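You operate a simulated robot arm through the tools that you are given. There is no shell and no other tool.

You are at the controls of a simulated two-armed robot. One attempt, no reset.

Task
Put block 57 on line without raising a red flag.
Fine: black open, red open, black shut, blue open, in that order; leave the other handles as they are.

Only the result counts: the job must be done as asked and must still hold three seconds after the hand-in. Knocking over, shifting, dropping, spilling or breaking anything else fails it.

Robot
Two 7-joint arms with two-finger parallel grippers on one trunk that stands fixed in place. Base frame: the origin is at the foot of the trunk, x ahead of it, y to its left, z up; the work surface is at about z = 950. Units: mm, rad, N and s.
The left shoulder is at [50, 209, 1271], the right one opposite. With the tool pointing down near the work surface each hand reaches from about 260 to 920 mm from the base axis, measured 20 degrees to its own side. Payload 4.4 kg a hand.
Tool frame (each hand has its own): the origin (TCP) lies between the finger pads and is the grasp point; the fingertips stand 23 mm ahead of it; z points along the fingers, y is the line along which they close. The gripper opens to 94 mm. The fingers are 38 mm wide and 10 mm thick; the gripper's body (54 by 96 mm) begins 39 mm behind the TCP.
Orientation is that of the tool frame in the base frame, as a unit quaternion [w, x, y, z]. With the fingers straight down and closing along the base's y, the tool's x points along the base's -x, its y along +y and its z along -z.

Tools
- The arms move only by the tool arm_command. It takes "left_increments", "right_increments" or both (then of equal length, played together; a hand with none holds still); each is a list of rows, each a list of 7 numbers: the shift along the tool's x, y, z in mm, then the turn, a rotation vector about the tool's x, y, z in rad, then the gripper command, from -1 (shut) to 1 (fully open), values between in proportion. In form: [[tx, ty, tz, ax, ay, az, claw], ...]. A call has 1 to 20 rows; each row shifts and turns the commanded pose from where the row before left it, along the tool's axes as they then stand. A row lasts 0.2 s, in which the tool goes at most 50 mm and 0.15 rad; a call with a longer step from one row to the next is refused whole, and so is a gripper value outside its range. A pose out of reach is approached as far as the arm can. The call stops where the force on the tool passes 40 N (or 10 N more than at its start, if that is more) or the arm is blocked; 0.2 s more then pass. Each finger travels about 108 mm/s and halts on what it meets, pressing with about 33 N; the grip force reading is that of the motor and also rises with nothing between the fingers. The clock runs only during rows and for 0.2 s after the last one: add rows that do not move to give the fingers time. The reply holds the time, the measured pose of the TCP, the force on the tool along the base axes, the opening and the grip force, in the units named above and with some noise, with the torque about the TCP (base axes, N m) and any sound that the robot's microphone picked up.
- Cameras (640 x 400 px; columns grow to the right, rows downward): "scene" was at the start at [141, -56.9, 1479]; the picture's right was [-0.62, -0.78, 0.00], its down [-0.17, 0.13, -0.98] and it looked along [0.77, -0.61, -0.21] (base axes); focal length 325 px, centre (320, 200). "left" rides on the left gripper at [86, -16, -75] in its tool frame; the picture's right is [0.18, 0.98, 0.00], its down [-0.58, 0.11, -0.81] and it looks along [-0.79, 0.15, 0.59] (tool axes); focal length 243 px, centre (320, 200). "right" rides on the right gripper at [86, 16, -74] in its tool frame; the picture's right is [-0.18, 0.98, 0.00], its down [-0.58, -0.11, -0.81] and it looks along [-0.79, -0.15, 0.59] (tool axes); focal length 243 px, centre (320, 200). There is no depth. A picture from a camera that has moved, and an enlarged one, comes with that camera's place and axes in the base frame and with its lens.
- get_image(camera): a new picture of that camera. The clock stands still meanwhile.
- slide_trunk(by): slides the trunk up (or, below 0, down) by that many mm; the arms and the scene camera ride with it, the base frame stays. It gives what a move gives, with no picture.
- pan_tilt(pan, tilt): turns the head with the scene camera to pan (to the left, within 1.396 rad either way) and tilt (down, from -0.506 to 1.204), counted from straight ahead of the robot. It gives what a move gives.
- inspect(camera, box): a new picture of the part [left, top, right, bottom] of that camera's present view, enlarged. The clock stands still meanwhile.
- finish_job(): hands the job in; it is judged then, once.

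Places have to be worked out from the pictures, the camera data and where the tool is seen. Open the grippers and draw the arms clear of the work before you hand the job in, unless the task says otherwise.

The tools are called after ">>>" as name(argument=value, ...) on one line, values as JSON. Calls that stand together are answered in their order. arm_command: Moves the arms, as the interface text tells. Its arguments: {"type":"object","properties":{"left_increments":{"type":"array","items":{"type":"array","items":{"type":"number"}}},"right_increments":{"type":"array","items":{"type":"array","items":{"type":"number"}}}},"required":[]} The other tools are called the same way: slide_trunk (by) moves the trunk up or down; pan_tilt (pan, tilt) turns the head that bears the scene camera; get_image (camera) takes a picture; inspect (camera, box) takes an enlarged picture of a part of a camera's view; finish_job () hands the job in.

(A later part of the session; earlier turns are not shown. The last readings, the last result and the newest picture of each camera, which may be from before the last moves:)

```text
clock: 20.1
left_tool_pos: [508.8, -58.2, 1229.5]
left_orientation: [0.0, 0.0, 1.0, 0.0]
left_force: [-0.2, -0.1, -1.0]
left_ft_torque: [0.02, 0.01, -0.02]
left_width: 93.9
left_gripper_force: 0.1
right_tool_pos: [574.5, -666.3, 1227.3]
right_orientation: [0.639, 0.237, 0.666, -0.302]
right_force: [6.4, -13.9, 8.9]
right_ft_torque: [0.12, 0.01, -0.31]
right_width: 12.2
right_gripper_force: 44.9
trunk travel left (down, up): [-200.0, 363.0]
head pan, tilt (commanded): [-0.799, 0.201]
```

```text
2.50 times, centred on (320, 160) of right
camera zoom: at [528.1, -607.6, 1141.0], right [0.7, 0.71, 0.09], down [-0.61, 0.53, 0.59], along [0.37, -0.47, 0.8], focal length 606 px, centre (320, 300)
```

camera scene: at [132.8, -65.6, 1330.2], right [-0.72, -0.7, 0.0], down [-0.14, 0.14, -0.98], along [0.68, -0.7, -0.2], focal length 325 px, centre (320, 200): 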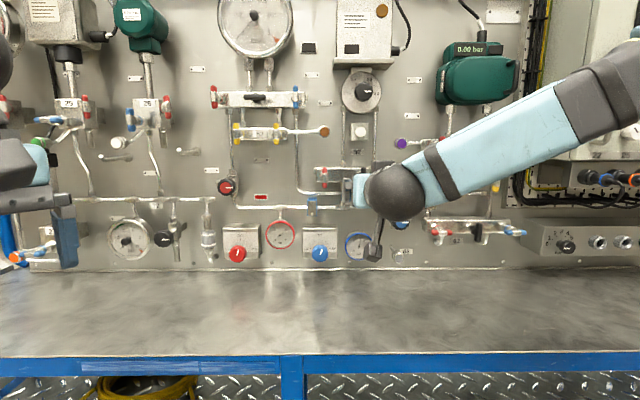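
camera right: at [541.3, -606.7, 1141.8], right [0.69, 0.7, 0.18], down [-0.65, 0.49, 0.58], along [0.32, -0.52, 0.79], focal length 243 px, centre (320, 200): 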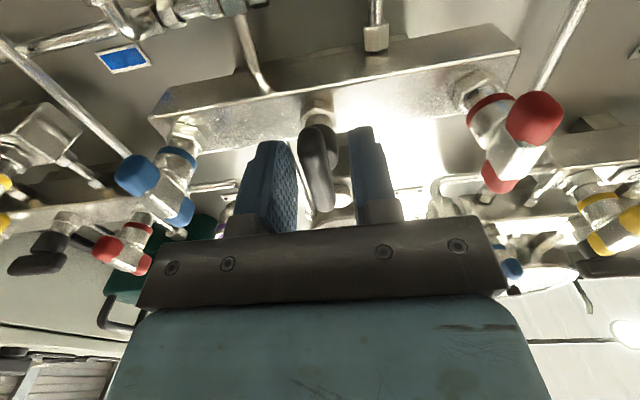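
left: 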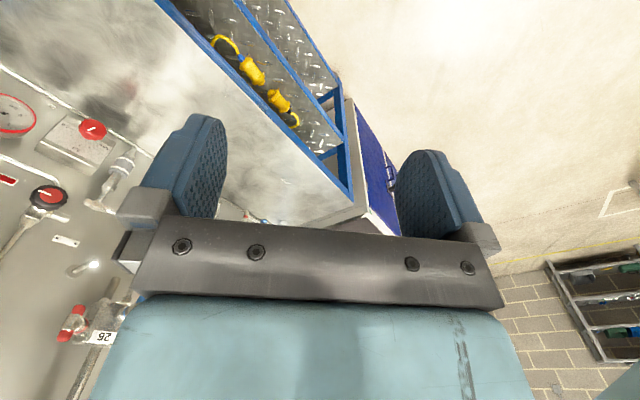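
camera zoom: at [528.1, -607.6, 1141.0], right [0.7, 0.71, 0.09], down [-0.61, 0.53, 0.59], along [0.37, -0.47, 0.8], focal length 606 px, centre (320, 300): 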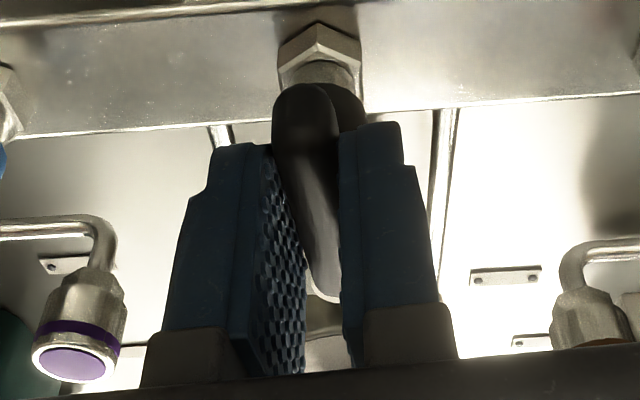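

The bar turned along with the fingers (width stays at 12.2 mm, torque only about 0.3 N m), so this direction is free. The side forces tell me the axis is a little higher than my TCP, so I shift 1.5 mm up and continue the turn in small steps.

>>> arm_command(right_increments=[[-1.5, -0.5, 1, 0, 0, -0.05, -1], [0, 0, 0, 0, 0, -0.1, -1], [0, 0, 0, 0, 0, -0.1, -1]])

>>> inspect(camera="right", box=[220, 80, 420, 240])

```text
clock: 20.9
left_tool_pos: [507.4, -55.9, 1229.3]
left_orientation: [0.001, 0.0, 1.0, 0.0]
left_force: [-0.2, 0.6, 0.0]
left_ft_torque: [-0.01, -0.01, 0.0]
left_width: 93.7
left_gripper_force: 0.0
right_tool_pos: [573.8, -667.0, 1227.1]
right_orientation: [0.595, 0.151, 0.692, -0.379]
right_force: [-15.1, 5.1, -13.0]
right_ft_torque: [-0.65, -0.77, -0.22]
right_width: 11.9
right_gripper_force: 44.9
trunk travel left (down, up): [-200.0, 363.0]
head pan, tilt (commanded): [-0.799, 0.201]
```

```text
2.50 times, centred on (320, 160) of right
camera zoom: at [511.7, -623.6, 1142.4], right [0.69, 0.7, -0.16], down [-0.5, 0.64, 0.59], along [0.52, -0.32, 0.79], focal length 606 px, centre (320, 300)
```

zoom: 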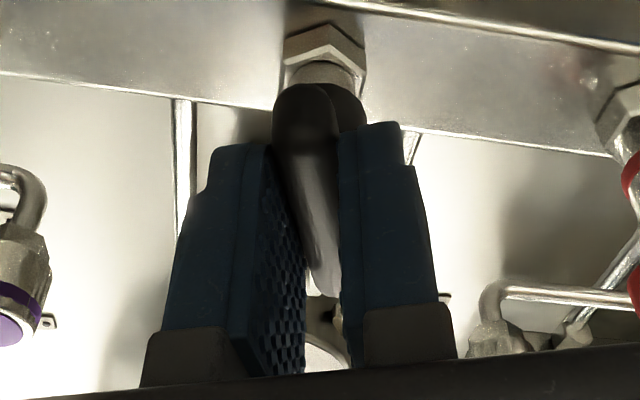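

The bar keeps turning with the fingers, and torque about the axis stays small. I undo part of the last shift (forces reversed sign) and go on turning.

>>> arm_command(right_increments=[[1.0, 0, -0.5, 0, 0, -0.05, -1], [0, 0, 0, 0, 0, -0.1, -1], [0, 0, 0, 0, 0, -0.1, -1], [0, 0, 0, 0, 0, -0.1, -1]])

```text
clock: 21.9
left_tool_pos: [507.2, -57.3, 1228.5]
left_orientation: [0.0, 0.0, 1.0, 0.0]
left_force: [0.8, -0.8, 0.0]
left_ft_torque: [0.0, -0.04, 0.01]
left_width: 94.3
left_gripper_force: 0.1
right_tool_pos: [573.4, -668.0, 1227.8]
right_orientation: [0.521, 0.03, 0.707, -0.477]
right_force: [-12.5, 3.7, -12.5]
right_ft_torque: [0.53, 0.37, -0.92]
right_width: 11.9
right_gripper_force: 45.1
trunk travel left (down, up): [-200.0, 363.0]
head pan, tilt (commanded): [-0.799, 0.201]
```

Turned about 0.70 rad with forces still modest (about 12 N). I ease the side load a little and continue.

>>> arm_command(right_increments=[[0.9, 0.2, -0.4, 0, 0, -0.05, -1], [0, 0, 0, 0, 0, -0.1, -1], [0, 0, 0, 0, 0, -0.1, -1], [0, 0, 0, 0, 0, -0.1, -1]])

>>> get_image(camera="right")

```text
clock: 22.9
left_tool_pos: [507.9, -57.1, 1228.5]
left_orientation: [0.0, 0.0, 1.0, 0.0]
left_force: [0.0, -1.1, -0.4]
left_ft_torque: [0.0, 0.0, -0.02]
left_width: 94.0
left_gripper_force: 0.1
right_tool_pos: [572.5, -667.5, 1229.8]
right_orientation: [0.431, -0.095, 0.701, -0.561]
right_force: [-0.5, -8.0, 1.3]
right_ft_torque: [0.43, 0.37, -1.36]
right_width: 11.9
right_gripper_force: 44.7
trunk travel left (down, up): [-200.0, 363.0]
head pan, tilt (commanded): [-0.799, 0.201]
```

```text
taken
camera right: at [474.2, -662.0, 1172.8], right [0.46, 0.46, -0.76], down [-0.25, 0.89, 0.38], along [0.85, 0.02, 0.52], focal length 243 px, centre (320, 200)
```

right: 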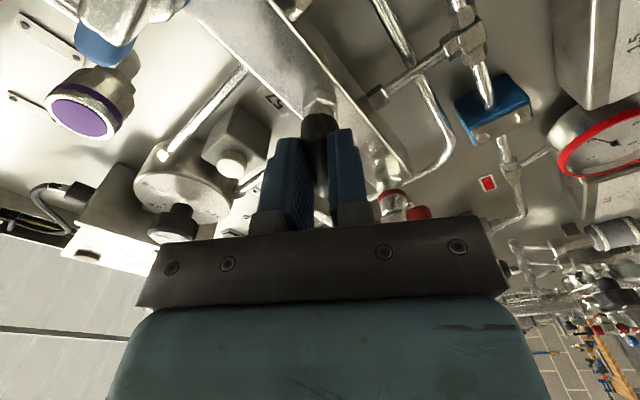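

Turned about 1.05 rad, side forces now down to a few newtons. The hand and camera stay well in front of the blue handle; I continue towards 90°.

>>> arm_command(right_increments=[[0, 0, 0, 0, 0, -0.1, -1], [0, 0, 0, 0, 0, -0.1, -1], [0, 0, 0, 0, 0, -0.1, -1], [0, 0, 0, 0, 0, -0.1, -1]])

>>> get_image(camera="right")

```text
clock: 23.9
left_tool_pos: [506.3, -58.1, 1228.9]
left_orientation: [0.001, 0.0, 1.0, 0.001]
left_force: [-0.1, -0.3, 0.1]
left_ft_torque: [0.02, -0.02, -0.01]
left_width: 93.9
left_gripper_force: 0.1
right_tool_pos: [572.8, -668.1, 1229.1]
right_orientation: [0.312, -0.231, 0.668, -0.635]
right_force: [2.9, -21.1, 14.5]
right_ft_torque: [-0.15, -0.3, 1.02]
right_width: 12.3
right_gripper_force: 44.8
trunk travel left (down, up): [-200.0, 363.0]
head pan, tilt (commanded): [-0.799, 0.201]
```

```text
taken
camera right: at [462.1, -674.2, 1204.2], right [0.21, 0.21, -0.95], down [-0.17, 0.97, 0.18], along [0.96, 0.13, 0.24], focal length 243 px, centre (320, 200)
```

right: 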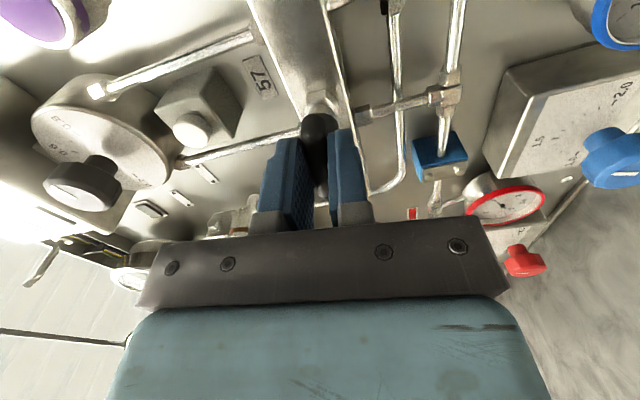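

About 1.45 rad done. Side load has grown to around 25 N, so I relieve it with a sub-millimetre shift and finish the last 0.12 rad gently.

>>> arm_command(right_increments=[[0.4, -0.7, 0.5, 0, 0, -0.06, -1], [0, 0, 0, 0, 0, -0.06, -1], [0, 0, 0, 0, 0, 0, -1]])

>>> get_image(camera="right")

```text
clock: 24.7
left_tool_pos: [506.8, -56.7, 1229.3]
left_orientation: [0.001, 0.0, 1.0, 0.0]
left_force: [-0.1, -0.4, 0.5]
left_ft_torque: [0.0, -0.01, 0.0]
left_width: 93.8
left_gripper_force: 0.0
right_tool_pos: [572.1, -669.3, 1229.6]
right_orientation: [-0.272, 0.271, -0.652, 0.653]
right_force: [5.3, -18.1, 20.4]
right_ft_torque: [-0.07, -0.15, -0.2]
right_width: 12.0
right_gripper_force: 45.3
trunk travel left (down, up): [-200.0, 363.0]
head pan, tilt (commanded): [-0.799, 0.201]
```

```text
taken
camera right: at [460.2, -676.0, 1214.7], right [0.13, 0.13, -0.98], down [-0.16, 0.98, 0.11], along [0.98, 0.14, 0.15], focal length 243 px, centre (320, 200)
```

right: 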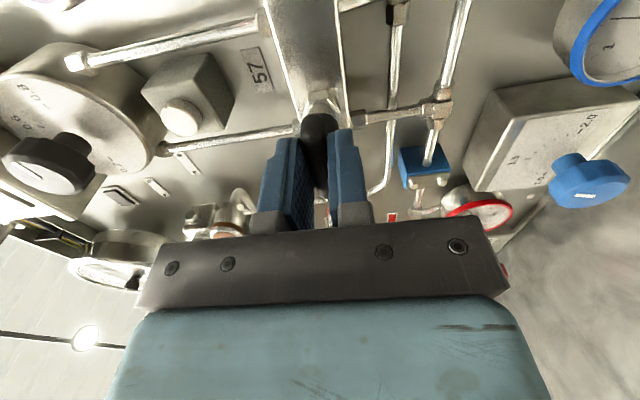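

The tool has turned a full 90° with hardly any torque. I nudge 0.03 rad further to feel for the end stop.

>>> arm_command(right_increments=[[0, -0.8, 0.3, 0, 0, -0.03, -1], [0, 0, 0, 0, 0, 0, -1]])

```text
clock: 25.3
left_tool_pos: [507.4, -56.8, 1228.9]
left_orientation: [0.002, 0.001, 1.0, -0.001]
left_force: [0.5, 0.4, -0.2]
left_ft_torque: [0.0, -0.04, 0.02]
left_width: 93.9
left_gripper_force: 0.0
right_tool_pos: [572.4, -667.3, 1228.7]
right_orientation: [-0.263, 0.281, -0.649, 0.656]
right_force: [4.3, -17.5, 18.7]
right_ft_torque: [1.16, -1.48, -0.37]
right_width: 12.8
right_gripper_force: 45.8
trunk travel left (down, up): [-200.0, 363.0]
head pan, tilt (commanded): [-0.799, 0.201]
```

A torque of about 1.9 N m shows the end stop right at 90°, so black is fully open with its bar horizontal. I relax the turn, open the fingers and draw back 70 mm to check.

>>> arm_command(right_increments=[[0, 0, 0, 0, 0, 0.03, -1], [0, 0, 0, 0, 0, 0, -0.3], [0, 0, 0, 0, 0, 0, 0.2], [0, 0, 0, 0, 0, 0, 0.2], [0, 0, -20, 0, 0, 0, 0.2], [0, 0, -25, 0, 0, 0, 0.2], [0, 0, -25, 0, 0, 0, 0.2], [0, 0, 0, 0, 0, 0, 0.2]])

>>> get_image(camera="right")

>>> get_image(camera="scene")

```text
clock: 27.1
left_tool_pos: [508.8, -55.3, 1227.9]
left_orientation: [0.0, 0.0, 1.0, 0.0]
left_force: [0.6, 0.5, -0.8]
left_ft_torque: [-0.03, 0.0, -0.02]
left_width: 94.1
left_gripper_force: 0.0
right_tool_pos: [524.9, -616.5, 1226.8]
right_orientation: [0.271, -0.272, 0.653, -0.652]
right_force: [0.2, -0.2, 0.3]
right_ft_torque: [-0.02, 0.0, -0.01]
right_width: 56.5
right_gripper_force: 0.1
trunk travel left (down, up): [-200.0, 363.0]
head pan, tilt (commanded): [-0.799, 0.201]
```

```text
taken
camera right: at [411.6, -625.3, 1213.0], right [0.13, 0.13, -0.98], down [-0.16, 0.98, 0.11], along [0.98, 0.14, 0.15], focal length 243 px, centre (320, 200)
```

right: 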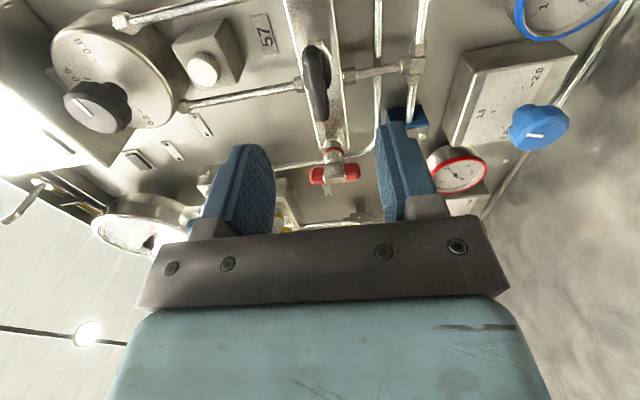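

```text
taken
camera scene: at [133.4, -66.0, 1330.0], right [-0.72, -0.7, 0.0], down [-0.14, 0.14, -0.98], along [0.68, -0.7, -0.2], focal length 325 px, centre (320, 200)
```

scene: 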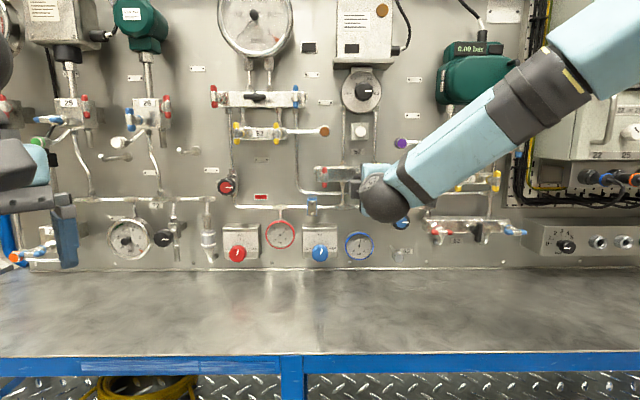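

Black now lies horizontal. I turn the hand back upright at this stand-off and shift sideways to the red handle (t≈26.5, z≈1229.5).

>>> arm_command(right_increments=[[0, 0, 0, 0, 0, 0.1428, 0.2], [0, 0, 0, 0, 0, 0.1428, 0.2], [0, 0, 0, 0, 0, 0.1428, 0.2], [0, 0, 0, 0, 0, 0.1428, 0.2], [0, 0, 0, 0, 0, 0.1428, 0.2], [0, 0, 0, 0, 0, 0.1428, 0.2], [0, 0, 0, 0, 0, 0.1428, 0.2], [0, 0, 0, 0, 0, 0.1428, 0.2], [0, 0, 0, 0, 0, 0.1428, 0.2], [0, 0, 0, 0, 0, 0.1428, 0.2], [0, 0, 0, 0, 0, 0.1428, 0.2], [-2.7, 30.4, 0, 0, 0, 0, 0.2], [0, 30.4, 0, 0, 0, 0, 0.2], [0, 30.4, 0, 0, 0, 0, 0.2], [0, 0, 0, 0, 0, 0, 0.2]])

>>> get_image(camera="right")

>>> get_image(camera="scene")

```text
clock: 30.3
left_tool_pos: [507.3, -56.4, 1228.8]
left_orientation: [0.0, 0.0, 1.0, -0.001]
left_force: [0.4, -0.8, -0.1]
left_ft_torque: [0.0, -0.02, 0.01]
left_width: 94.0
left_gripper_force: 0.1
right_tool_pos: [589.3, -553.3, 1233.4]
right_orientation: [0.653, 0.271, 0.654, -0.27]
right_force: [-0.2, 0.2, -0.9]
right_ft_torque: [0.0, 0.05, 0.02]
right_width: 56.3
right_gripper_force: 0.2
trunk travel left (down, up): [-200.0, 363.0]
head pan, tilt (commanded): [-0.799, 0.201]
```

```text
taken
camera right: at [549.6, -488.7, 1147.9], right [0.69, 0.7, 0.19], down [-0.65, 0.49, 0.58], along [0.31, -0.52, 0.79], focal length 243 px, centre (320, 200)
```

right: 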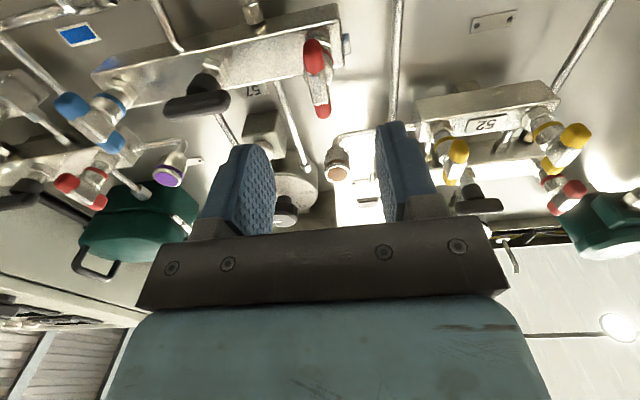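

```text
taken
camera scene: at [132.3, -66.6, 1330.2], right [-0.72, -0.7, 0.0], down [-0.14, 0.14, -0.98], along [0.68, -0.7, -0.2], focal length 325 px, centre (320, 200)
```

scene: 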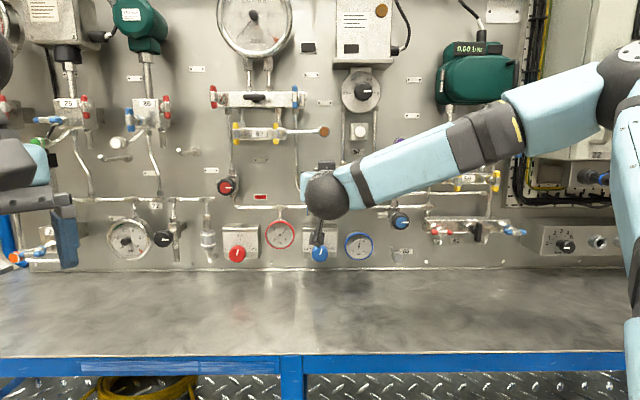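

TCP reads t=25.5, z=1233.4, so I correct 3.6 mm down and 0.9 mm sideways while advancing part of the way.

>>> arm_command(right_increments=[[3.6, 0.9, 0, 0, 0, 0, 0.2], [0, 0, 35, 0, 0, 0, 0.2], [0, 0, 0, 0, 0, 0, 0.2]])

>>> get_image(camera="right")

```text
clock: 31.1
left_tool_pos: [507.5, -55.6, 1229.0]
left_orientation: [0.0, 0.0, 1.0, 0.0]
left_force: [0.1, 0.0, 0.8]
left_ft_torque: [0.0, -0.03, 0.01]
left_width: 94.2
left_gripper_force: 0.0
right_tool_pos: [615.4, -577.2, 1228.6]
right_orientation: [0.654, 0.27, 0.654, -0.269]
right_force: [-0.5, 0.1, 1.1]
right_ft_torque: [-0.01, 0.03, 0.0]
right_width: 56.5
right_gripper_force: 0.0
trunk travel left (down, up): [-200.0, 363.0]
head pan, tilt (commanded): [-0.799, 0.201]
```

```text
taken
camera right: at [574.7, -512.1, 1143.9], right [0.69, 0.7, 0.18], down [-0.65, 0.49, 0.58], along [0.31, -0.52, 0.79], focal length 243 px, centre (320, 200)
```

right: 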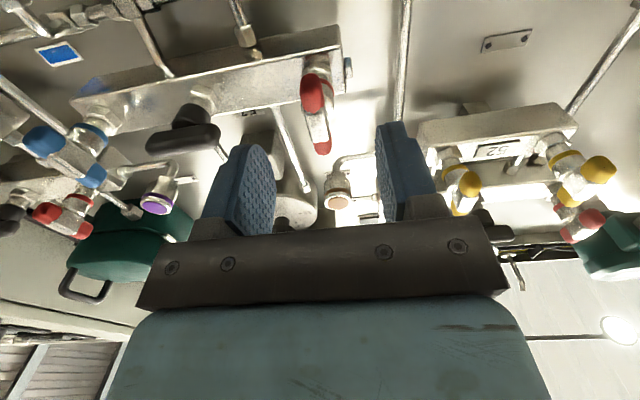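

Now t≈27, z≈1228.6, aligned with the red bar. I advance 35 mm and narrow the fingers to check.

>>> arm_command(right_increments=[[-0.8, -0.4, 17, 0, 0, 0, 0.2], [0, 0, 18, 0, 0, 0, 0.2], [0, 0, 0, 0, 0, 0, -0.36], [0, 0, 0, 0, 0, 0, -0.36]])

>>> inspect(camera="right", box=[220, 80, 420, 240])

```text
clock: 32.1
left_tool_pos: [508.1, -57.1, 1228.7]
left_orientation: [0.0, 0.0, 1.0, 0.0]
left_force: [0.1, -0.7, 0.1]
left_ft_torque: [0.0, -0.02, 0.0]
left_width: 93.8
left_gripper_force: 0.0
right_tool_pos: [639.1, -601.2, 1228.6]
right_orientation: [0.653, 0.27, 0.654, -0.27]
right_force: [-0.2, -0.7, -0.5]
right_ft_torque: [-0.02, 0.0, 0.04]
right_width: 30.1
right_gripper_force: 0.2
trunk travel left (down, up): [-200.0, 363.0]
head pan, tilt (commanded): [-0.799, 0.201]
```

```text
2.50 times, centred on (320, 160) of right
camera zoom: at [599.3, -535.7, 1142.8], right [0.69, 0.7, 0.18], down [-0.65, 0.49, 0.58], along [0.32, -0.52, 0.79], focal length 606 px, centre (320, 300)
```

zoom: 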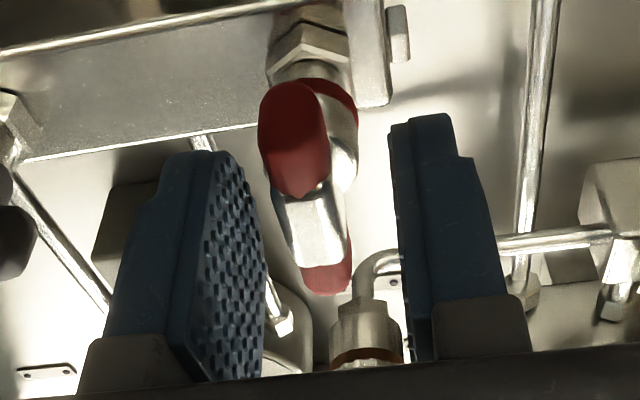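

The red bar sits between the fingers, about 1 mm to the left of centre. I shift 1 mm and close on it.

>>> arm_command(right_increments=[[-0.8, -1.0, 1, 0, 0, 0, -0.36], [0, 0, 0, 0, 0, 0, -0.6], [0, 0, 0, 0, 0, 0, -1], [0, 0, 0, 0, 0, 0, -1]])

>>> inspect(camera="right", box=[220, 80, 420, 240])

```text
clock: 33.1
left_tool_pos: [506.6, -56.5, 1229.6]
left_orientation: [0.0, 0.0, 1.0, 0.0]
left_force: [0.0, 0.3, -0.6]
left_ft_torque: [0.0, -0.01, 0.01]
left_width: 94.0
left_gripper_force: 0.1
right_tool_pos: [638.7, -603.5, 1228.6]
right_orientation: [0.653, 0.271, 0.654, -0.269]
right_force: [-3.1, -3.5, 0.8]
right_ft_torque: [-0.16, 0.27, -0.31]
right_width: 11.8
right_gripper_force: 45.2
trunk travel left (down, up): [-200.0, 363.0]
head pan, tilt (commanded): [-0.799, 0.201]
```

```text
2.50 times, centred on (320, 160) of right
camera zoom: at [598.0, -537.6, 1144.1], right [0.69, 0.7, 0.19], down [-0.65, 0.49, 0.58], along [0.31, -0.52, 0.79], focal length 606 px, centre (320, 300)
```

zoom: 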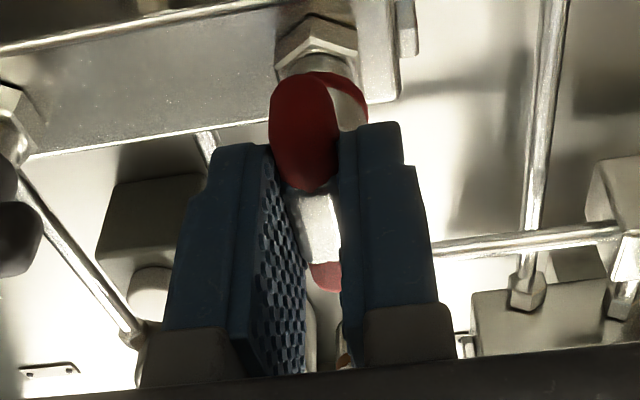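

Firm grip on red (11.8 mm). I test the counterclockwise direction by 0.1 rad.

>>> arm_command(right_increments=[[0, -0.3, 0, 0, 0, -0.05, -1], [0, 0, 0, 0, 0, -0.05, -1]])

>>> inspect(camera="right", box=[220, 80, 420, 240])

```text
clock: 33.7
left_tool_pos: [508.6, -55.9, 1228.4]
left_orientation: [0.0, 0.001, 1.0, 0.0]
left_force: [0.4, -0.9, 0.6]
left_ft_torque: [0.01, 0.02, -0.01]
left_width: 94.1
left_gripper_force: 0.0
right_tool_pos: [637.2, -602.4, 1228.7]
right_orientation: [0.639, 0.237, 0.667, -0.302]
right_force: [-3.6, 7.0, -6.7]
right_ft_torque: [-0.53, -0.64, -0.27]
right_width: 12.0
right_gripper_force: 44.5
trunk travel left (down, up): [-200.0, 363.0]
head pan, tilt (commanded): [-0.799, 0.201]
```

```text
2.50 times, centred on (320, 160) of right
camera zoom: at [591.5, -544.0, 1143.0], right [0.7, 0.71, 0.08], down [-0.61, 0.53, 0.59], along [0.37, -0.47, 0.8], focal length 606 px, centre (320, 300)
```

zoom: 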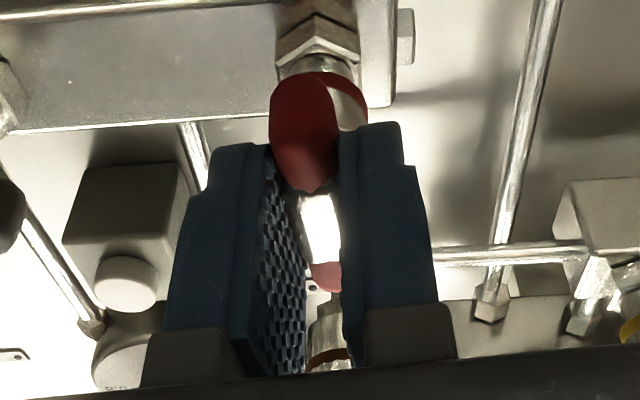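

Torque about the axis stays near zero and the bar follows, so red also opens counterclockwise. I continue turning.

>>> arm_command(right_increments=[[0.4, 0, -0.3, 0, 0, -0.1, -1], [0, 0, 0, 0, 0, -0.1, -1], [0, 0, 0, 0, 0, -0.1, -1], [0, 0, 0, 0, 0, -0.1, -1]])

```text
clock: 34.7
left_tool_pos: [508.5, -56.3, 1228.3]
left_orientation: [0.0, 0.0, 1.0, 0.0]
left_force: [-1.3, -0.1, 0.0]
left_ft_torque: [0.01, 0.03, 0.0]
left_width: 94.3
left_gripper_force: 0.0
right_tool_pos: [637.2, -603.3, 1229.6]
right_orientation: [0.566, 0.099, 0.701, -0.423]
right_force: [-7.8, 11.7, -9.3]
right_ft_torque: [0.79, 0.67, -0.87]
right_width: 12.0
right_gripper_force: 45.2
trunk travel left (down, up): [-200.0, 363.0]
head pan, tilt (commanded): [-0.799, 0.201]
```

About 0.5 rad turned, loads modest. I relieve a little and continue.

>>> arm_command(right_increments=[[0.5, 0.3, -0.4, 0, 0, -0.1, -1], [0, 0, 0, 0, 0, -0.1, -1], [0, 0, 0, 0, 0, -0.1, -1], [0, 0, 0, 0, 0, -0.1, -1]])

```text
clock: 35.7
left_tool_pos: [507.2, -56.7, 1229.8]
left_orientation: [0.0, -0.001, 1.0, 0.0]
left_force: [0.2, -0.3, 1.3]
left_ft_torque: [-0.02, -0.01, -0.03]
left_width: 94.0
left_gripper_force: 0.1
right_tool_pos: [636.5, -601.9, 1229.1]
right_orientation: [0.472, -0.042, 0.706, -0.526]
right_force: [-3.8, 5.5, -4.8]
right_ft_torque: [0.67, 0.52, -1.16]
right_width: 11.9
right_gripper_force: 44.8
trunk travel left (down, up): [-200.0, 363.0]
head pan, tilt (commanded): [-0.799, 0.201]
```

Forces are low at about 0.9 rad. I keep turning.

>>> arm_command(right_increments=[[0, 0, 0, 0, 0, -0.1, -1], [0, 0, 0, 0, 0, -0.1, -1], [0, 0, 0, 0, 0, -0.1, -1], [0, 0, 0, 0, 0, -0.1, -1]])

>>> get_image(camera="right")

```text
clock: 36.7
left_tool_pos: [508.1, -56.0, 1229.5]
left_orientation: [0.0, 0.001, 1.0, -0.001]
left_force: [-0.2, 0.2, 0.2]
left_ft_torque: [0.01, 0.03, 0.03]
left_width: 94.1
left_gripper_force: 0.0
right_tool_pos: [638.2, -604.5, 1229.4]
right_orientation: [0.357, -0.181, 0.684, -0.61]
right_force: [-7.1, 5.7, -4.1]
right_ft_torque: [0.31, 0.23, -1.04]
right_width: 11.8
right_gripper_force: 45.4
trunk travel left (down, up): [-200.0, 363.0]
head pan, tilt (commanded): [-0.799, 0.201]
```

```text
taken
camera right: at [530.5, -605.9, 1192.3], right [0.31, 0.31, -0.9], down [-0.2, 0.95, 0.26], along [0.93, 0.1, 0.35], focal length 243 px, centre (320, 200)
```

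right: 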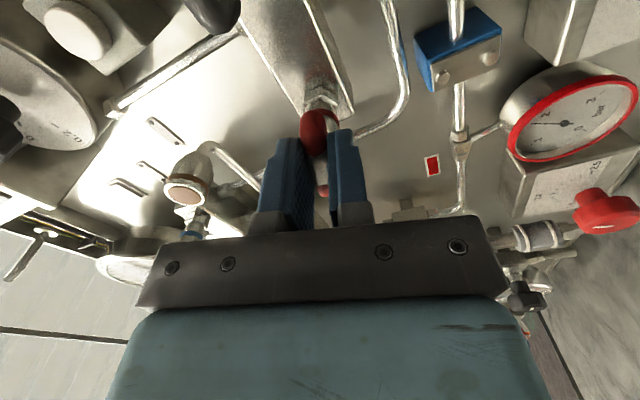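

About 1.3 rad done with low load. I finish the turn to 90° and slightly past it to feel the stop.

>>> arm_command(right_increments=[[0, 0, 0, 0, 0, -0.09, -1], [0, 0, 0, 0, 0, -0.09, -1], [0, 0, 0, 0, 0, -0.09, -1], [0, 0, 0, 0, 0, -0.03, -1], [0, 0, 0, 0, 0, 0, -1]])

>>> get_image(camera="right")

```text
clock: 37.9
left_tool_pos: [507.4, -55.8, 1228.9]
left_orientation: [0.0, 0.0, 1.0, 0.0]
left_force: [-0.4, 0.6, -0.9]
left_ft_torque: [0.02, -0.01, 0.02]
left_width: 93.9
left_gripper_force: 0.0
right_tool_pos: [637.1, -604.1, 1229.1]
right_orientation: [-0.263, 0.281, -0.649, 0.656]
right_force: [0.2, -0.2, 0.5]
right_ft_torque: [1.3, -1.31, 0.63]
right_width: 12.7
right_gripper_force: 45.1
trunk travel left (down, up): [-200.0, 363.0]
head pan, tilt (commanded): [-0.799, 0.201]
```

```text
taken
camera right: at [524.9, -611.5, 1217.4], right [0.11, 0.11, -0.99], down [-0.16, 0.98, 0.09], along [0.98, 0.15, 0.13], focal length 243 px, centre (320, 200)
```

right: 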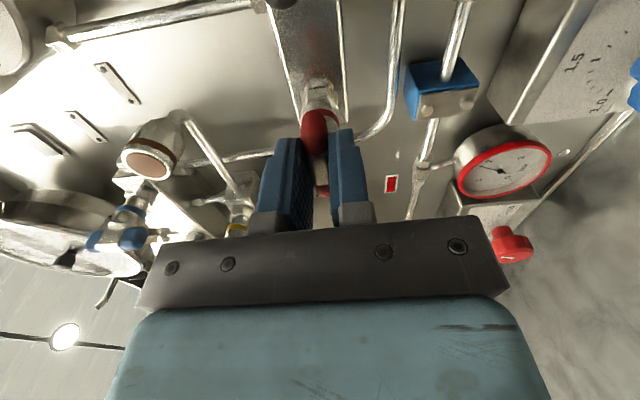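

The stop torque (about 1.85 N m) shows red is fully open. I relax, open the fingers, draw back 70 mm and check the flags.

>>> arm_command(right_increments=[[0, 0, 0, 0, 0, 0.03, -1], [0, 0, 0, 0, 0, 0, -0.3], [0, 0, 0, 0, 0, 0, 0.2], [0, 0, 0, 0, 0, 0, 0.2], [0, 0, -20, 0, 0, 0, 0.2], [0, 0, -25, 0, 0, 0, 0.2], [0, 0, -25, 0, 0, 0, 0.2], [0, 0, 0, 0, 0, 0, 0.2]])

>>> get_image(camera="scene")

>>> get_image(camera="right")

>>> inspect(camera="scene", box=[200, 0, 440, 140])

```text
clock: 39.7
left_tool_pos: [507.3, -57.1, 1228.6]
left_orientation: [0.0, 0.0, 1.0, 0.0]
left_force: [0.6, 0.0, 0.1]
left_ft_torque: [0.0, 0.01, -0.02]
left_width: 93.9
left_gripper_force: 0.0
right_tool_pos: [589.8, -553.7, 1230.7]
right_orientation: [0.272, -0.272, 0.653, -0.652]
right_force: [-0.4, -0.2, -1.1]
right_ft_torque: [0.0, 0.01, -0.01]
right_width: 56.4
right_gripper_force: 0.1
trunk travel left (down, up): [-200.0, 363.0]
head pan, tilt (commanded): [-0.799, 0.201]
```

```text
taken
camera scene: at [133.4, -66.0, 1330.0], right [-0.72, -0.7, 0.0], down [-0.14, 0.14, -0.98], along [0.68, -0.7, -0.2], focal length 325 px, centre (320, 200)
```

scene: 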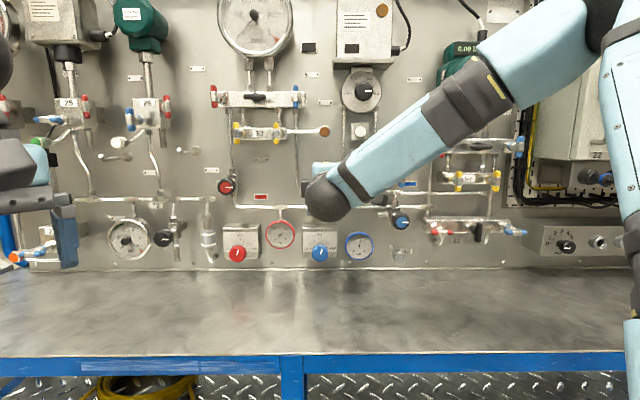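

```text
taken
camera right: at [476.7, -560.7, 1214.9], right [0.13, 0.13, -0.98], down [-0.16, 0.98, 0.11], along [0.98, 0.14, 0.15], focal length 243 px, centre (320, 200)
```

right: 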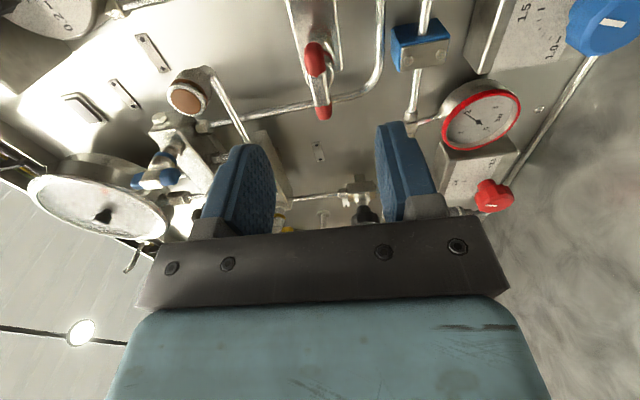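

```text
2.67 times, centred on (320, 70) of scene
camera zoom: at [133.4, -66.0, 1330.0], right [-0.72, -0.7, 0.0], down [-0.14, 0.14, -0.98], along [0.68, -0.7, -0.2], focal length 867 px, centre (320, 547)
```

zoom: 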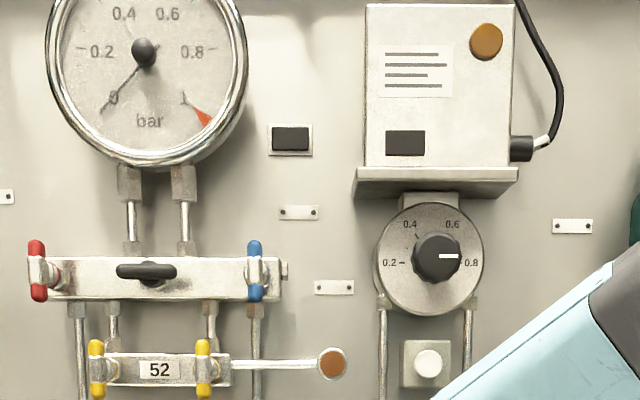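

No flag has risen (both windows stay dark). I shift to the black handle, keeping the hand turned so its fingers close vertically on the horizontal bar.

>>> arm_command(right_increments=[[45, 0.5, 0, 0, 0, 0, 0.2], [44.5, 0.5, 0, 0, 0, 0, 0.2], [0, 0, 35, 0, 0, 0, 0.2], [0, 0, 0, 0, 0, 0, 0.2]])

>>> get_image(camera="right")

```text
clock: 40.7
left_tool_pos: [507.3, -55.8, 1230.2]
left_orientation: [0.001, 0.001, 1.0, 0.0]
left_force: [-1.5, 0.6, -0.3]
left_ft_torque: [-0.01, -0.01, 0.01]
left_width: 93.9
left_gripper_force: 0.1
right_tool_pos: [550.3, -640.1, 1231.9]
right_orientation: [-0.272, 0.271, -0.653, 0.653]
right_force: [-0.3, -0.1, 0.0]
right_ft_torque: [-0.02, 0.06, 0.01]
right_width: 56.3
right_gripper_force: 0.1
trunk travel left (down, up): [-200.0, 363.0]
head pan, tilt (commanded): [-0.799, 0.201]
```

```text
taken
camera right: at [437.9, -648.3, 1215.7], right [0.13, 0.13, -0.98], down [-0.16, 0.98, 0.11], along [0.98, 0.15, 0.15], focal length 243 px, centre (320, 200)
```

right: 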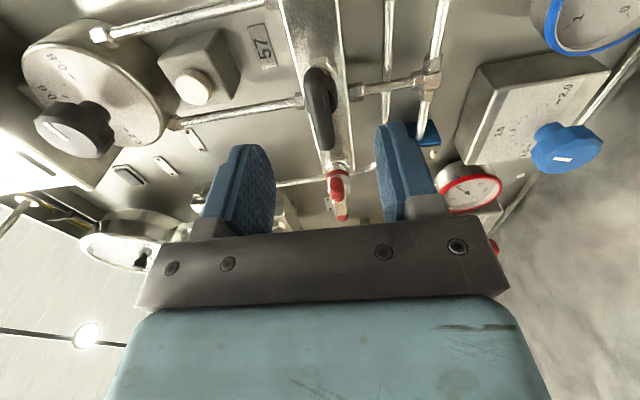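

Aligned with the black bar; I step 1.8 mm down, advance 36 mm, and close on it.

>>> arm_command(right_increments=[[0.5, 1.8, 18, 0, 0, 0, 0.2], [0, 0, 18, 0, 0, 0, 0.2], [0, 0, 0, 0, 0, 0, -0.36], [0, 0, 0, 0, 0, 0, -0.36]])

>>> inspect(camera="right", box=[220, 80, 420, 240])

```text
clock: 41.7
left_tool_pos: [507.8, -54.9, 1228.3]
left_orientation: [0.0, 0.0, 1.0, 0.0]
left_force: [-0.9, -0.3, -0.7]
left_ft_torque: [0.01, 0.0, 0.01]
left_width: 94.1
left_gripper_force: 0.1
right_tool_pos: [577.2, -668.1, 1228.5]
right_orientation: [0.273, -0.271, 0.654, -0.651]
right_force: [1.1, 0.4, -0.1]
right_ft_torque: [-0.04, 0.01, 0.02]
right_width: 29.9
right_gripper_force: 0.0
trunk travel left (down, up): [-200.0, 363.0]
head pan, tilt (commanded): [-0.799, 0.201]
```

```text
2.50 times, centred on (320, 160) of right
camera zoom: at [464.2, -676.2, 1212.6], right [0.13, 0.13, -0.98], down [-0.16, 0.98, 0.11], along [0.98, 0.14, 0.15], focal length 606 px, centre (320, 300)
```

zoom: 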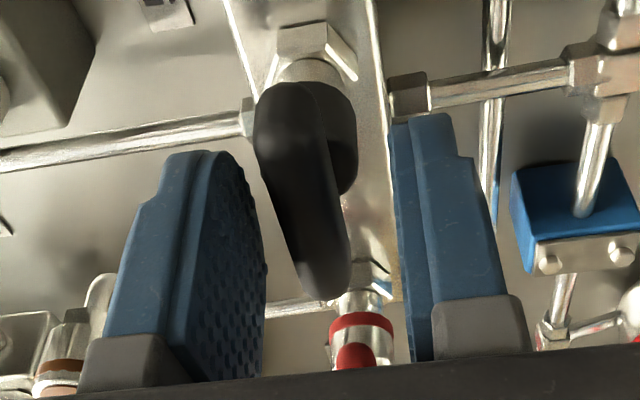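

The bar appears about 1 mm above the gap's centre. I shift up 1 mm, back off 2 mm and close.

>>> arm_command(right_increments=[[0, -1.0, -2, 0, 0, 0, -0.36], [0, 0, 0, 0, 0, 0, -0.6], [0, 0, 0, 0, 0, 0, -1], [0, 0, 0, 0, 0, 0, -1]])

>>> inspect(camera="right", box=[220, 80, 420, 240])

```text
clock: 42.7
left_tool_pos: [508.2, -55.2, 1228.6]
left_orientation: [0.0, -0.001, 1.0, 0.0]
left_force: [0.1, -0.3, 0.2]
left_ft_torque: [0.0, 0.0, 0.01]
left_width: 94.0
left_gripper_force: 0.1
right_tool_pos: [575.3, -666.5, 1229.9]
right_orientation: [-0.273, 0.272, -0.652, 0.653]
right_force: [6.5, -6.8, 11.5]
right_ft_torque: [0.0, 0.0, 0.33]
right_width: 11.9
right_gripper_force: 44.9
trunk travel left (down, up): [-200.0, 363.0]
head pan, tilt (commanded): [-0.799, 0.201]
```

```text
2.50 times, centred on (320, 160) of right
camera zoom: at [462.8, -674.0, 1214.7], right [0.13, 0.13, -0.98], down [-0.16, 0.98, 0.11], along [0.98, 0.14, 0.15], focal length 606 px, centre (320, 300)
```

zoom: 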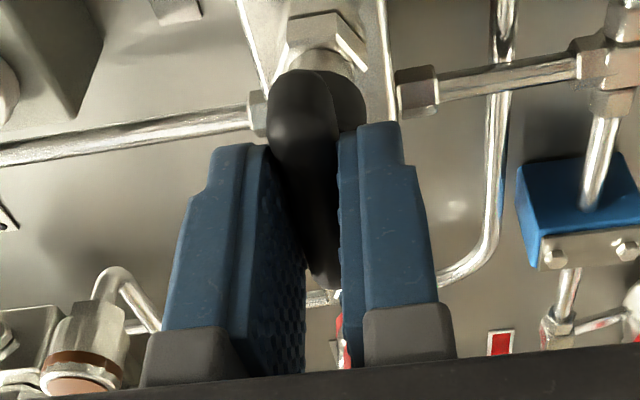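

Gripped at 11.9 mm. I relieve the small upward load and start turning black clockwise back towards shut.

>>> arm_command(right_increments=[[0, -0.7, 0.3, 0, 0, 0.05, -1], [0, 0, 0, 0, 0, 0.1, -1], [0, 0, 0, 0, 0, 0.1, -1], [0, 0, 0, 0, 0, 0.1, -1]])

```text
clock: 43.7
left_tool_pos: [507.2, -55.1, 1228.6]
left_orientation: [0.0, 0.0, 1.0, 0.0]
left_force: [-0.7, 0.1, 0.4]
left_ft_torque: [-0.02, 0.01, 0.04]
left_width: 93.8
left_gripper_force: 0.0
right_tool_pos: [575.7, -667.1, 1230.6]
right_orientation: [0.382, -0.153, 0.69, -0.596]
right_force: [17.9, -12.8, 25.0]
right_ft_torque: [-0.16, -0.07, -0.05]
right_width: 11.8
right_gripper_force: 45.0
trunk travel left (down, up): [-200.0, 363.0]
head pan, tilt (commanded): [-0.799, 0.201]
```

The load rose to about 33 N upward and forward, meaning the commanded axis sits a bit low. I move about 1.5 mm up and 0.7 mm forward first, then continue with small turns.

>>> arm_command(right_increments=[[-0.8, -1.3, 0.7, 0, 0, 0, -1], [0, 0, 0, 0, 0, 0.08, -1], [0, 0, 0, 0, 0, 0.08, -1]])

```text
clock: 44.5
left_tool_pos: [509.0, -55.2, 1229.5]
left_orientation: [0.0, 0.0, 1.0, -0.001]
left_force: [0.5, 0.7, -0.5]
left_ft_torque: [0.01, 0.0, 0.01]
left_width: 94.1
left_gripper_force: 0.1
right_tool_pos: [575.2, -666.2, 1230.9]
right_orientation: [0.427, -0.098, 0.701, -0.563]
right_force: [17.6, -10.5, 23.3]
right_ft_torque: [-0.07, 0.06, -0.44]
right_width: 11.7
right_gripper_force: 44.7
trunk travel left (down, up): [-200.0, 363.0]
head pan, tilt (commanded): [-0.799, 0.201]
```

Load about 30 N remains; I correct another 1.5 mm up and 0.7 mm forward, without turning, to see how the force responds.

>>> arm_command(right_increments=[[-1.1, -1.1, 0.7, 0, 0, 0, -1], [0, 0, 0, 0, 0, 0, -1]])

```text
clock: 45.1
left_tool_pos: [508.0, -55.5, 1229.0]
left_orientation: [0.0, 0.0, 1.0, -0.001]
left_force: [0.5, -0.1, -0.6]
left_ft_torque: [-0.05, -0.02, 0.0]
left_width: 93.9
left_gripper_force: 0.0
right_tool_pos: [575.3, -666.0, 1230.5]
right_orientation: [0.428, -0.098, 0.701, -0.562]
right_force: [4.0, -2.1, 9.9]
right_ft_torque: [-0.79, -0.84, 1.21]
right_width: 11.8
right_gripper_force: 44.6
trunk travel left (down, up): [-200.0, 363.0]
head pan, tilt (commanded): [-0.799, 0.201]
```

Force dropped to about 11 N, so the correction is right. I continue the turn with a small upward bias per step.

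>>> arm_command(right_increments=[[-0.4, -0.4, 0.1, 0, 0, 0.1, -1], [0, 0, 0, 0, 0, 0.1, -1], [0, 0, 0, 0, 0, 0.1, -1]])

```text
clock: 45.9
left_tool_pos: [508.0, -55.5, 1229.2]
left_orientation: [0.0, 0.0, 1.0, -0.001]
left_force: [0.3, -0.6, 0.0]
left_ft_torque: [0.0, -0.03, -0.01]
left_width: 93.8
left_gripper_force: 0.1
right_tool_pos: [575.3, -667.2, 1230.3]
right_orientation: [0.507, 0.008, 0.708, -0.491]
right_force: [-12.2, 17.5, -12.2]
right_ft_torque: [-0.43, -0.41, 0.18]
right_width: 11.9
right_gripper_force: 45.1
trunk travel left (down, up): [-200.0, 363.0]
head pan, tilt (commanded): [-0.799, 0.201]
```

The sign reversed slightly (about -12 N in z, -21 N along n), so I ease back 0.7 mm and go on turning.

>>> arm_command(right_increments=[[0.6, 0.5, -0.7, 0, 0, 0.05, -1], [0, 0, 0, 0, 0, 0.1, -1], [0, 0, 0, 0, 0, 0.1, -1]])

```text
clock: 46.7
left_tool_pos: [507.7, -56.4, 1228.8]
left_orientation: [0.0, 0.0, 1.0, 0.0]
left_force: [0.0, -0.6, 0.1]
left_ft_torque: [0.01, 0.0, 0.0]
left_width: 93.9
left_gripper_force: 0.0
right_tool_pos: [575.1, -666.9, 1230.6]
right_orientation: [0.564, 0.096, 0.701, -0.426]
right_force: [-5.9, 8.9, -9.2]
right_ft_torque: [0.1, 0.2, -0.16]
right_width: 11.9
right_gripper_force: 45.0
trunk travel left (down, up): [-200.0, 363.0]
head pan, tilt (commanded): [-0.799, 0.201]
```

About 0.5 rad remains to vertical and the forces are moderate. I continue.

>>> arm_command(right_increments=[[0.3, 0.2, -0.3, 0, 0, 0.1, -1], [0, 0, 0, 0, 0, 0.1, -1], [0, 0, 0, 0, 0, 0.1, -1]])

```text
clock: 47.5
left_tool_pos: [507.4, -54.7, 1229.3]
left_orientation: [-0.001, 0.0, 1.0, -0.001]
left_force: [-0.9, -0.1, 0.0]
left_ft_torque: [-0.02, 0.0, -0.07]
left_width: 94.0
left_gripper_force: 0.0
right_tool_pos: [575.5, -667.1, 1229.6]
right_orientation: [0.622, 0.2, 0.678, -0.337]
right_force: [-2.6, 9.6, -2.5]
right_ft_torque: [0.43, 0.58, -0.2]
right_width: 11.8
right_gripper_force: 44.9
trunk travel left (down, up): [-200.0, 363.0]
head pan, tilt (commanded): [-0.799, 0.201]
```

About 0.21 rad to go. I finish the turn and go 0.03 rad past to feel the shut stop.

>>> arm_command(right_increments=[[0, 0, -0.2, 0, 0, 0.1, -1], [0, 0, 0, 0, 0, 0.11, -1], [0, 0, 0, 0, 0, 0.03, -1], [0, 0, 0, 0, 0, 0, -1]])

>>> get_image(camera="right")

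```text
clock: 48.5
left_tool_pos: [510.5, -56.8, 1227.3]
left_orientation: [-0.002, 0.0, 1.0, 0.0]
left_force: [-0.1, 0.1, 0.1]
left_ft_torque: [0.0, 0.02, 0.02]
left_width: 94.0
left_gripper_force: 0.0
right_tool_pos: [574.3, -666.5, 1230.9]
right_orientation: [0.658, 0.279, 0.649, -0.26]
right_force: [11.0, -6.8, 4.5]
right_ft_torque: [-2.29, 0.29, 0.01]
right_width: 12.9
right_gripper_force: 45.0
trunk travel left (down, up): [-200.0, 363.0]
head pan, tilt (commanded): [-0.799, 0.201]
```

```text
taken
camera right: at [536.5, -599.9, 1145.7], right [0.69, 0.69, 0.21], down [-0.66, 0.48, 0.58], along [0.3, -0.54, 0.79], focal length 243 px, centre (320, 200)
```

right: 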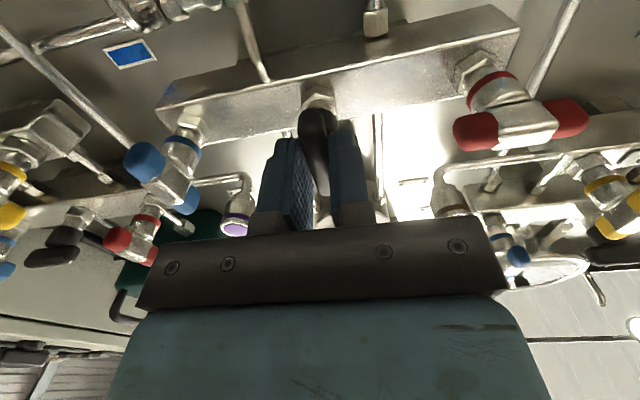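

The stop torque (about -1.8 N m) shows black is fully shut again, and red is seen horizontal (open). I relax, release and draw back 70 mm.

>>> arm_command(right_increments=[[0, 0, 0, 0, 0, -0.03, -1], [0, 0, 0, 0, 0, 0, -0.3], [0, 0, 0, 0, 0, 0, 0.2], [0, 0, 0, 0, 0, 0, 0.2], [0, 0, -20, 0, 0, 0, 0.2], [0, 0, -25, 0, 0, 0, 0.2], [0, 0, -25, 0, 0, 0, 0.2], [0, 0, 0, 0, 0, 0, 0.2]])

>>> get_image(camera="right")

>>> get_image(camera="scene")

```text
clock: 50.3
left_tool_pos: [508.8, -57.2, 1227.3]
left_orientation: [0.0, 0.0, 1.0, 0.0]
left_force: [0.0, -0.3, -0.3]
left_ft_torque: [0.01, 0.01, 0.02]
left_width: 94.0
left_gripper_force: 0.1
right_tool_pos: [525.2, -618.8, 1230.3]
right_orientation: [0.653, 0.27, 0.655, -0.269]
right_force: [-0.3, -0.9, -0.3]
right_ft_torque: [0.01, 0.01, -0.01]
right_width: 56.2
right_gripper_force: 0.0
trunk travel left (down, up): [-200.0, 363.0]
head pan, tilt (commanded): [-0.799, 0.201]
```

```text
taken
camera right: at [484.6, -552.4, 1145.0], right [0.69, 0.7, 0.18], down [-0.65, 0.49, 0.58], along [0.32, -0.52, 0.79], focal length 243 px, centre (320, 200)
```

right: 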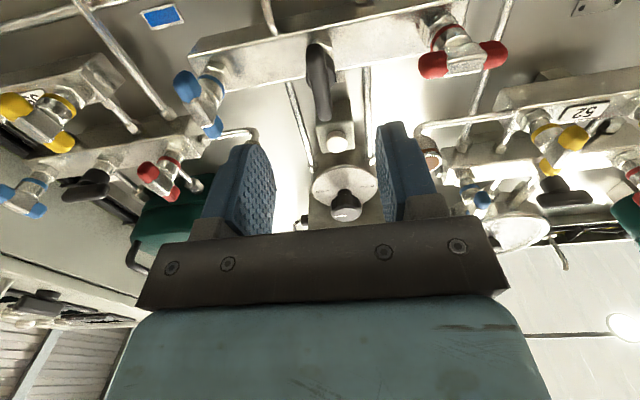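

```text
taken
camera scene: at [133.2, -66.1, 1330.1], right [-0.72, -0.7, 0.0], down [-0.14, 0.14, -0.98], along [0.68, -0.7, -0.2], focal length 325 px, centre (320, 200)
```

scene: 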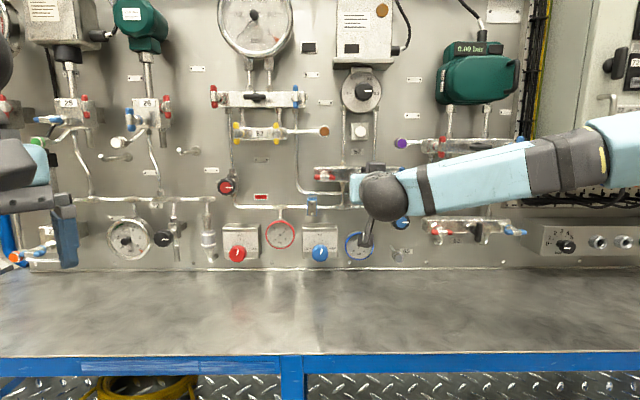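

Black is vertical, red horizontal, and no flag shows. Before moving right to blue, I check the elbow's clearance to the cabinet by panning the head.

>>> pan_tilt(pan=-1.25, tilt=0.2)

>>> get_image(camera="scene")

```text
clock: 51.2
left_tool_pos: [507.8, -56.2, 1227.9]
left_orientation: [0.0, 0.0, 1.0, 0.0]
left_force: [-0.1, -0.3, 0.1]
left_ft_torque: [0.01, -0.01, 0.0]
left_width: 93.9
left_gripper_force: 0.0
right_tool_pos: [524.6, -617.6, 1230.6]
right_orientation: [0.654, 0.269, 0.654, -0.269]
right_force: [-0.4, 0.5, -0.5]
right_ft_torque: [0.01, -0.02, 0.04]
right_width: 56.6
right_gripper_force: 0.0
trunk travel left (down, up): [-200.0, 363.0]
head pan, tilt (commanded): [-1.25, 0.201]
```

```text
taken
camera scene: at [97.5, -87.3, 1330.1], right [-0.95, -0.32, 0.0], down [-0.06, 0.19, -0.98], along [0.31, -0.93, -0.2], focal length 325 px, centre (320, 200)
```

scene: 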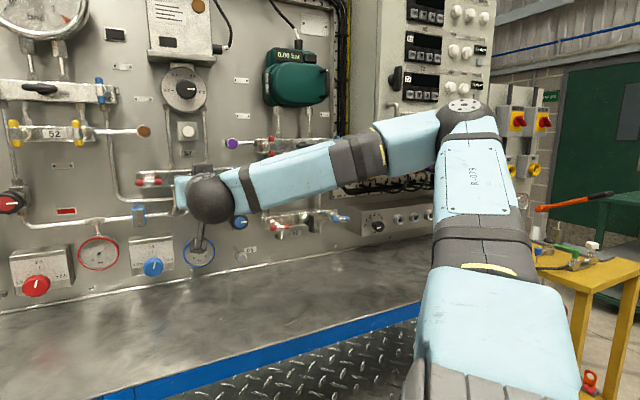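

The elbow is far in front of the cabinet, so there is room. I pan back and shift the hand 88 mm along the panel to the blue handle.

>>> pan_tilt(pan=-0.8, tilt=0.1)

>>> arm_command(right_increments=[[0, -44, 0, 0, 0, 0, 0.2], [0, -44, 0, 0, 0, 0, 0.2], [0, 0, 0, 0, 0, 0, 0.2]])

>>> get_image(camera="right")

>>> get_image(camera="scene")

```text
clock: 52.1
left_tool_pos: [507.8, -57.3, 1229.6]
left_orientation: [0.0, 0.001, 1.0, -0.001]
left_force: [0.0, -0.1, 0.0]
left_ft_torque: [0.02, 0.02, 0.02]
left_width: 94.1
left_gripper_force: 0.1
right_tool_pos: [525.0, -617.1, 1229.4]
right_orientation: [0.653, 0.27, 0.655, -0.269]
right_force: [0.3, -0.1, 0.3]
right_ft_torque: [-0.05, 0.0, -0.01]
right_width: 56.7
right_gripper_force: 0.1
trunk travel left (down, up): [-200.0, 363.0]
head pan, tilt (commanded): [-0.799, 0.099]
```

```text
clock: 52.9
left_tool_pos: [509.0, -56.4, 1228.6]
left_orientation: [0.0, 0.0, 1.0, 0.001]
left_force: [0.9, 0.5, 0.2]
left_ft_torque: [0.03, 0.01, 0.0]
left_width: 94.0
left_gripper_force: 0.1
right_tool_pos: [463.9, -678.9, 1229.2]
right_orientation: [0.653, 0.269, 0.654, -0.269]
right_force: [-0.5, 0.3, 0.2]
right_ft_torque: [-0.01, -0.02, 0.01]
right_width: 56.4
right_gripper_force: 0.1
trunk travel left (down, up): [-200.0, 363.0]
head pan, tilt (commanded): [-0.799, 0.099]
```

```text
taken
camera right: at [422.8, -614.2, 1143.6], right [0.69, 0.7, 0.18], down [-0.65, 0.49, 0.58], along [0.32, -0.52, 0.79], focal length 243 px, centre (320, 200)
```

right: 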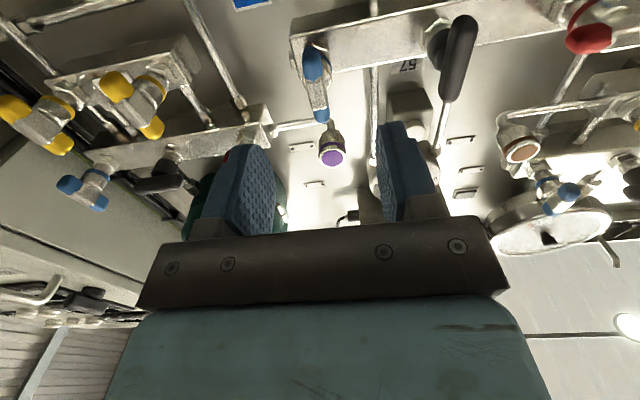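

```text
taken
camera scene: at [132.6, -65.3, 1339.4], right [-0.72, -0.7, 0.0], down [-0.07, 0.07, -0.99], along [0.69, -0.71, -0.1], focal length 325 px, centre (320, 200)
```

scene: 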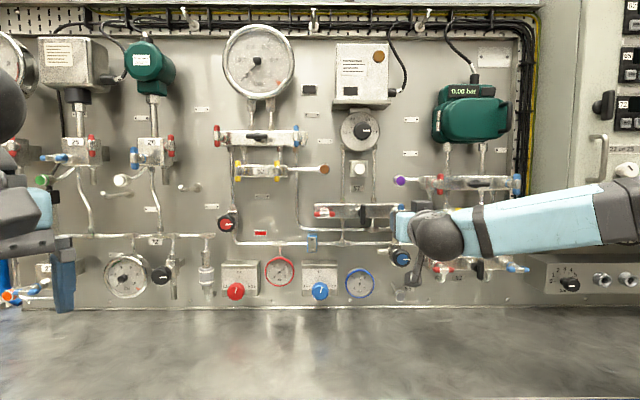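

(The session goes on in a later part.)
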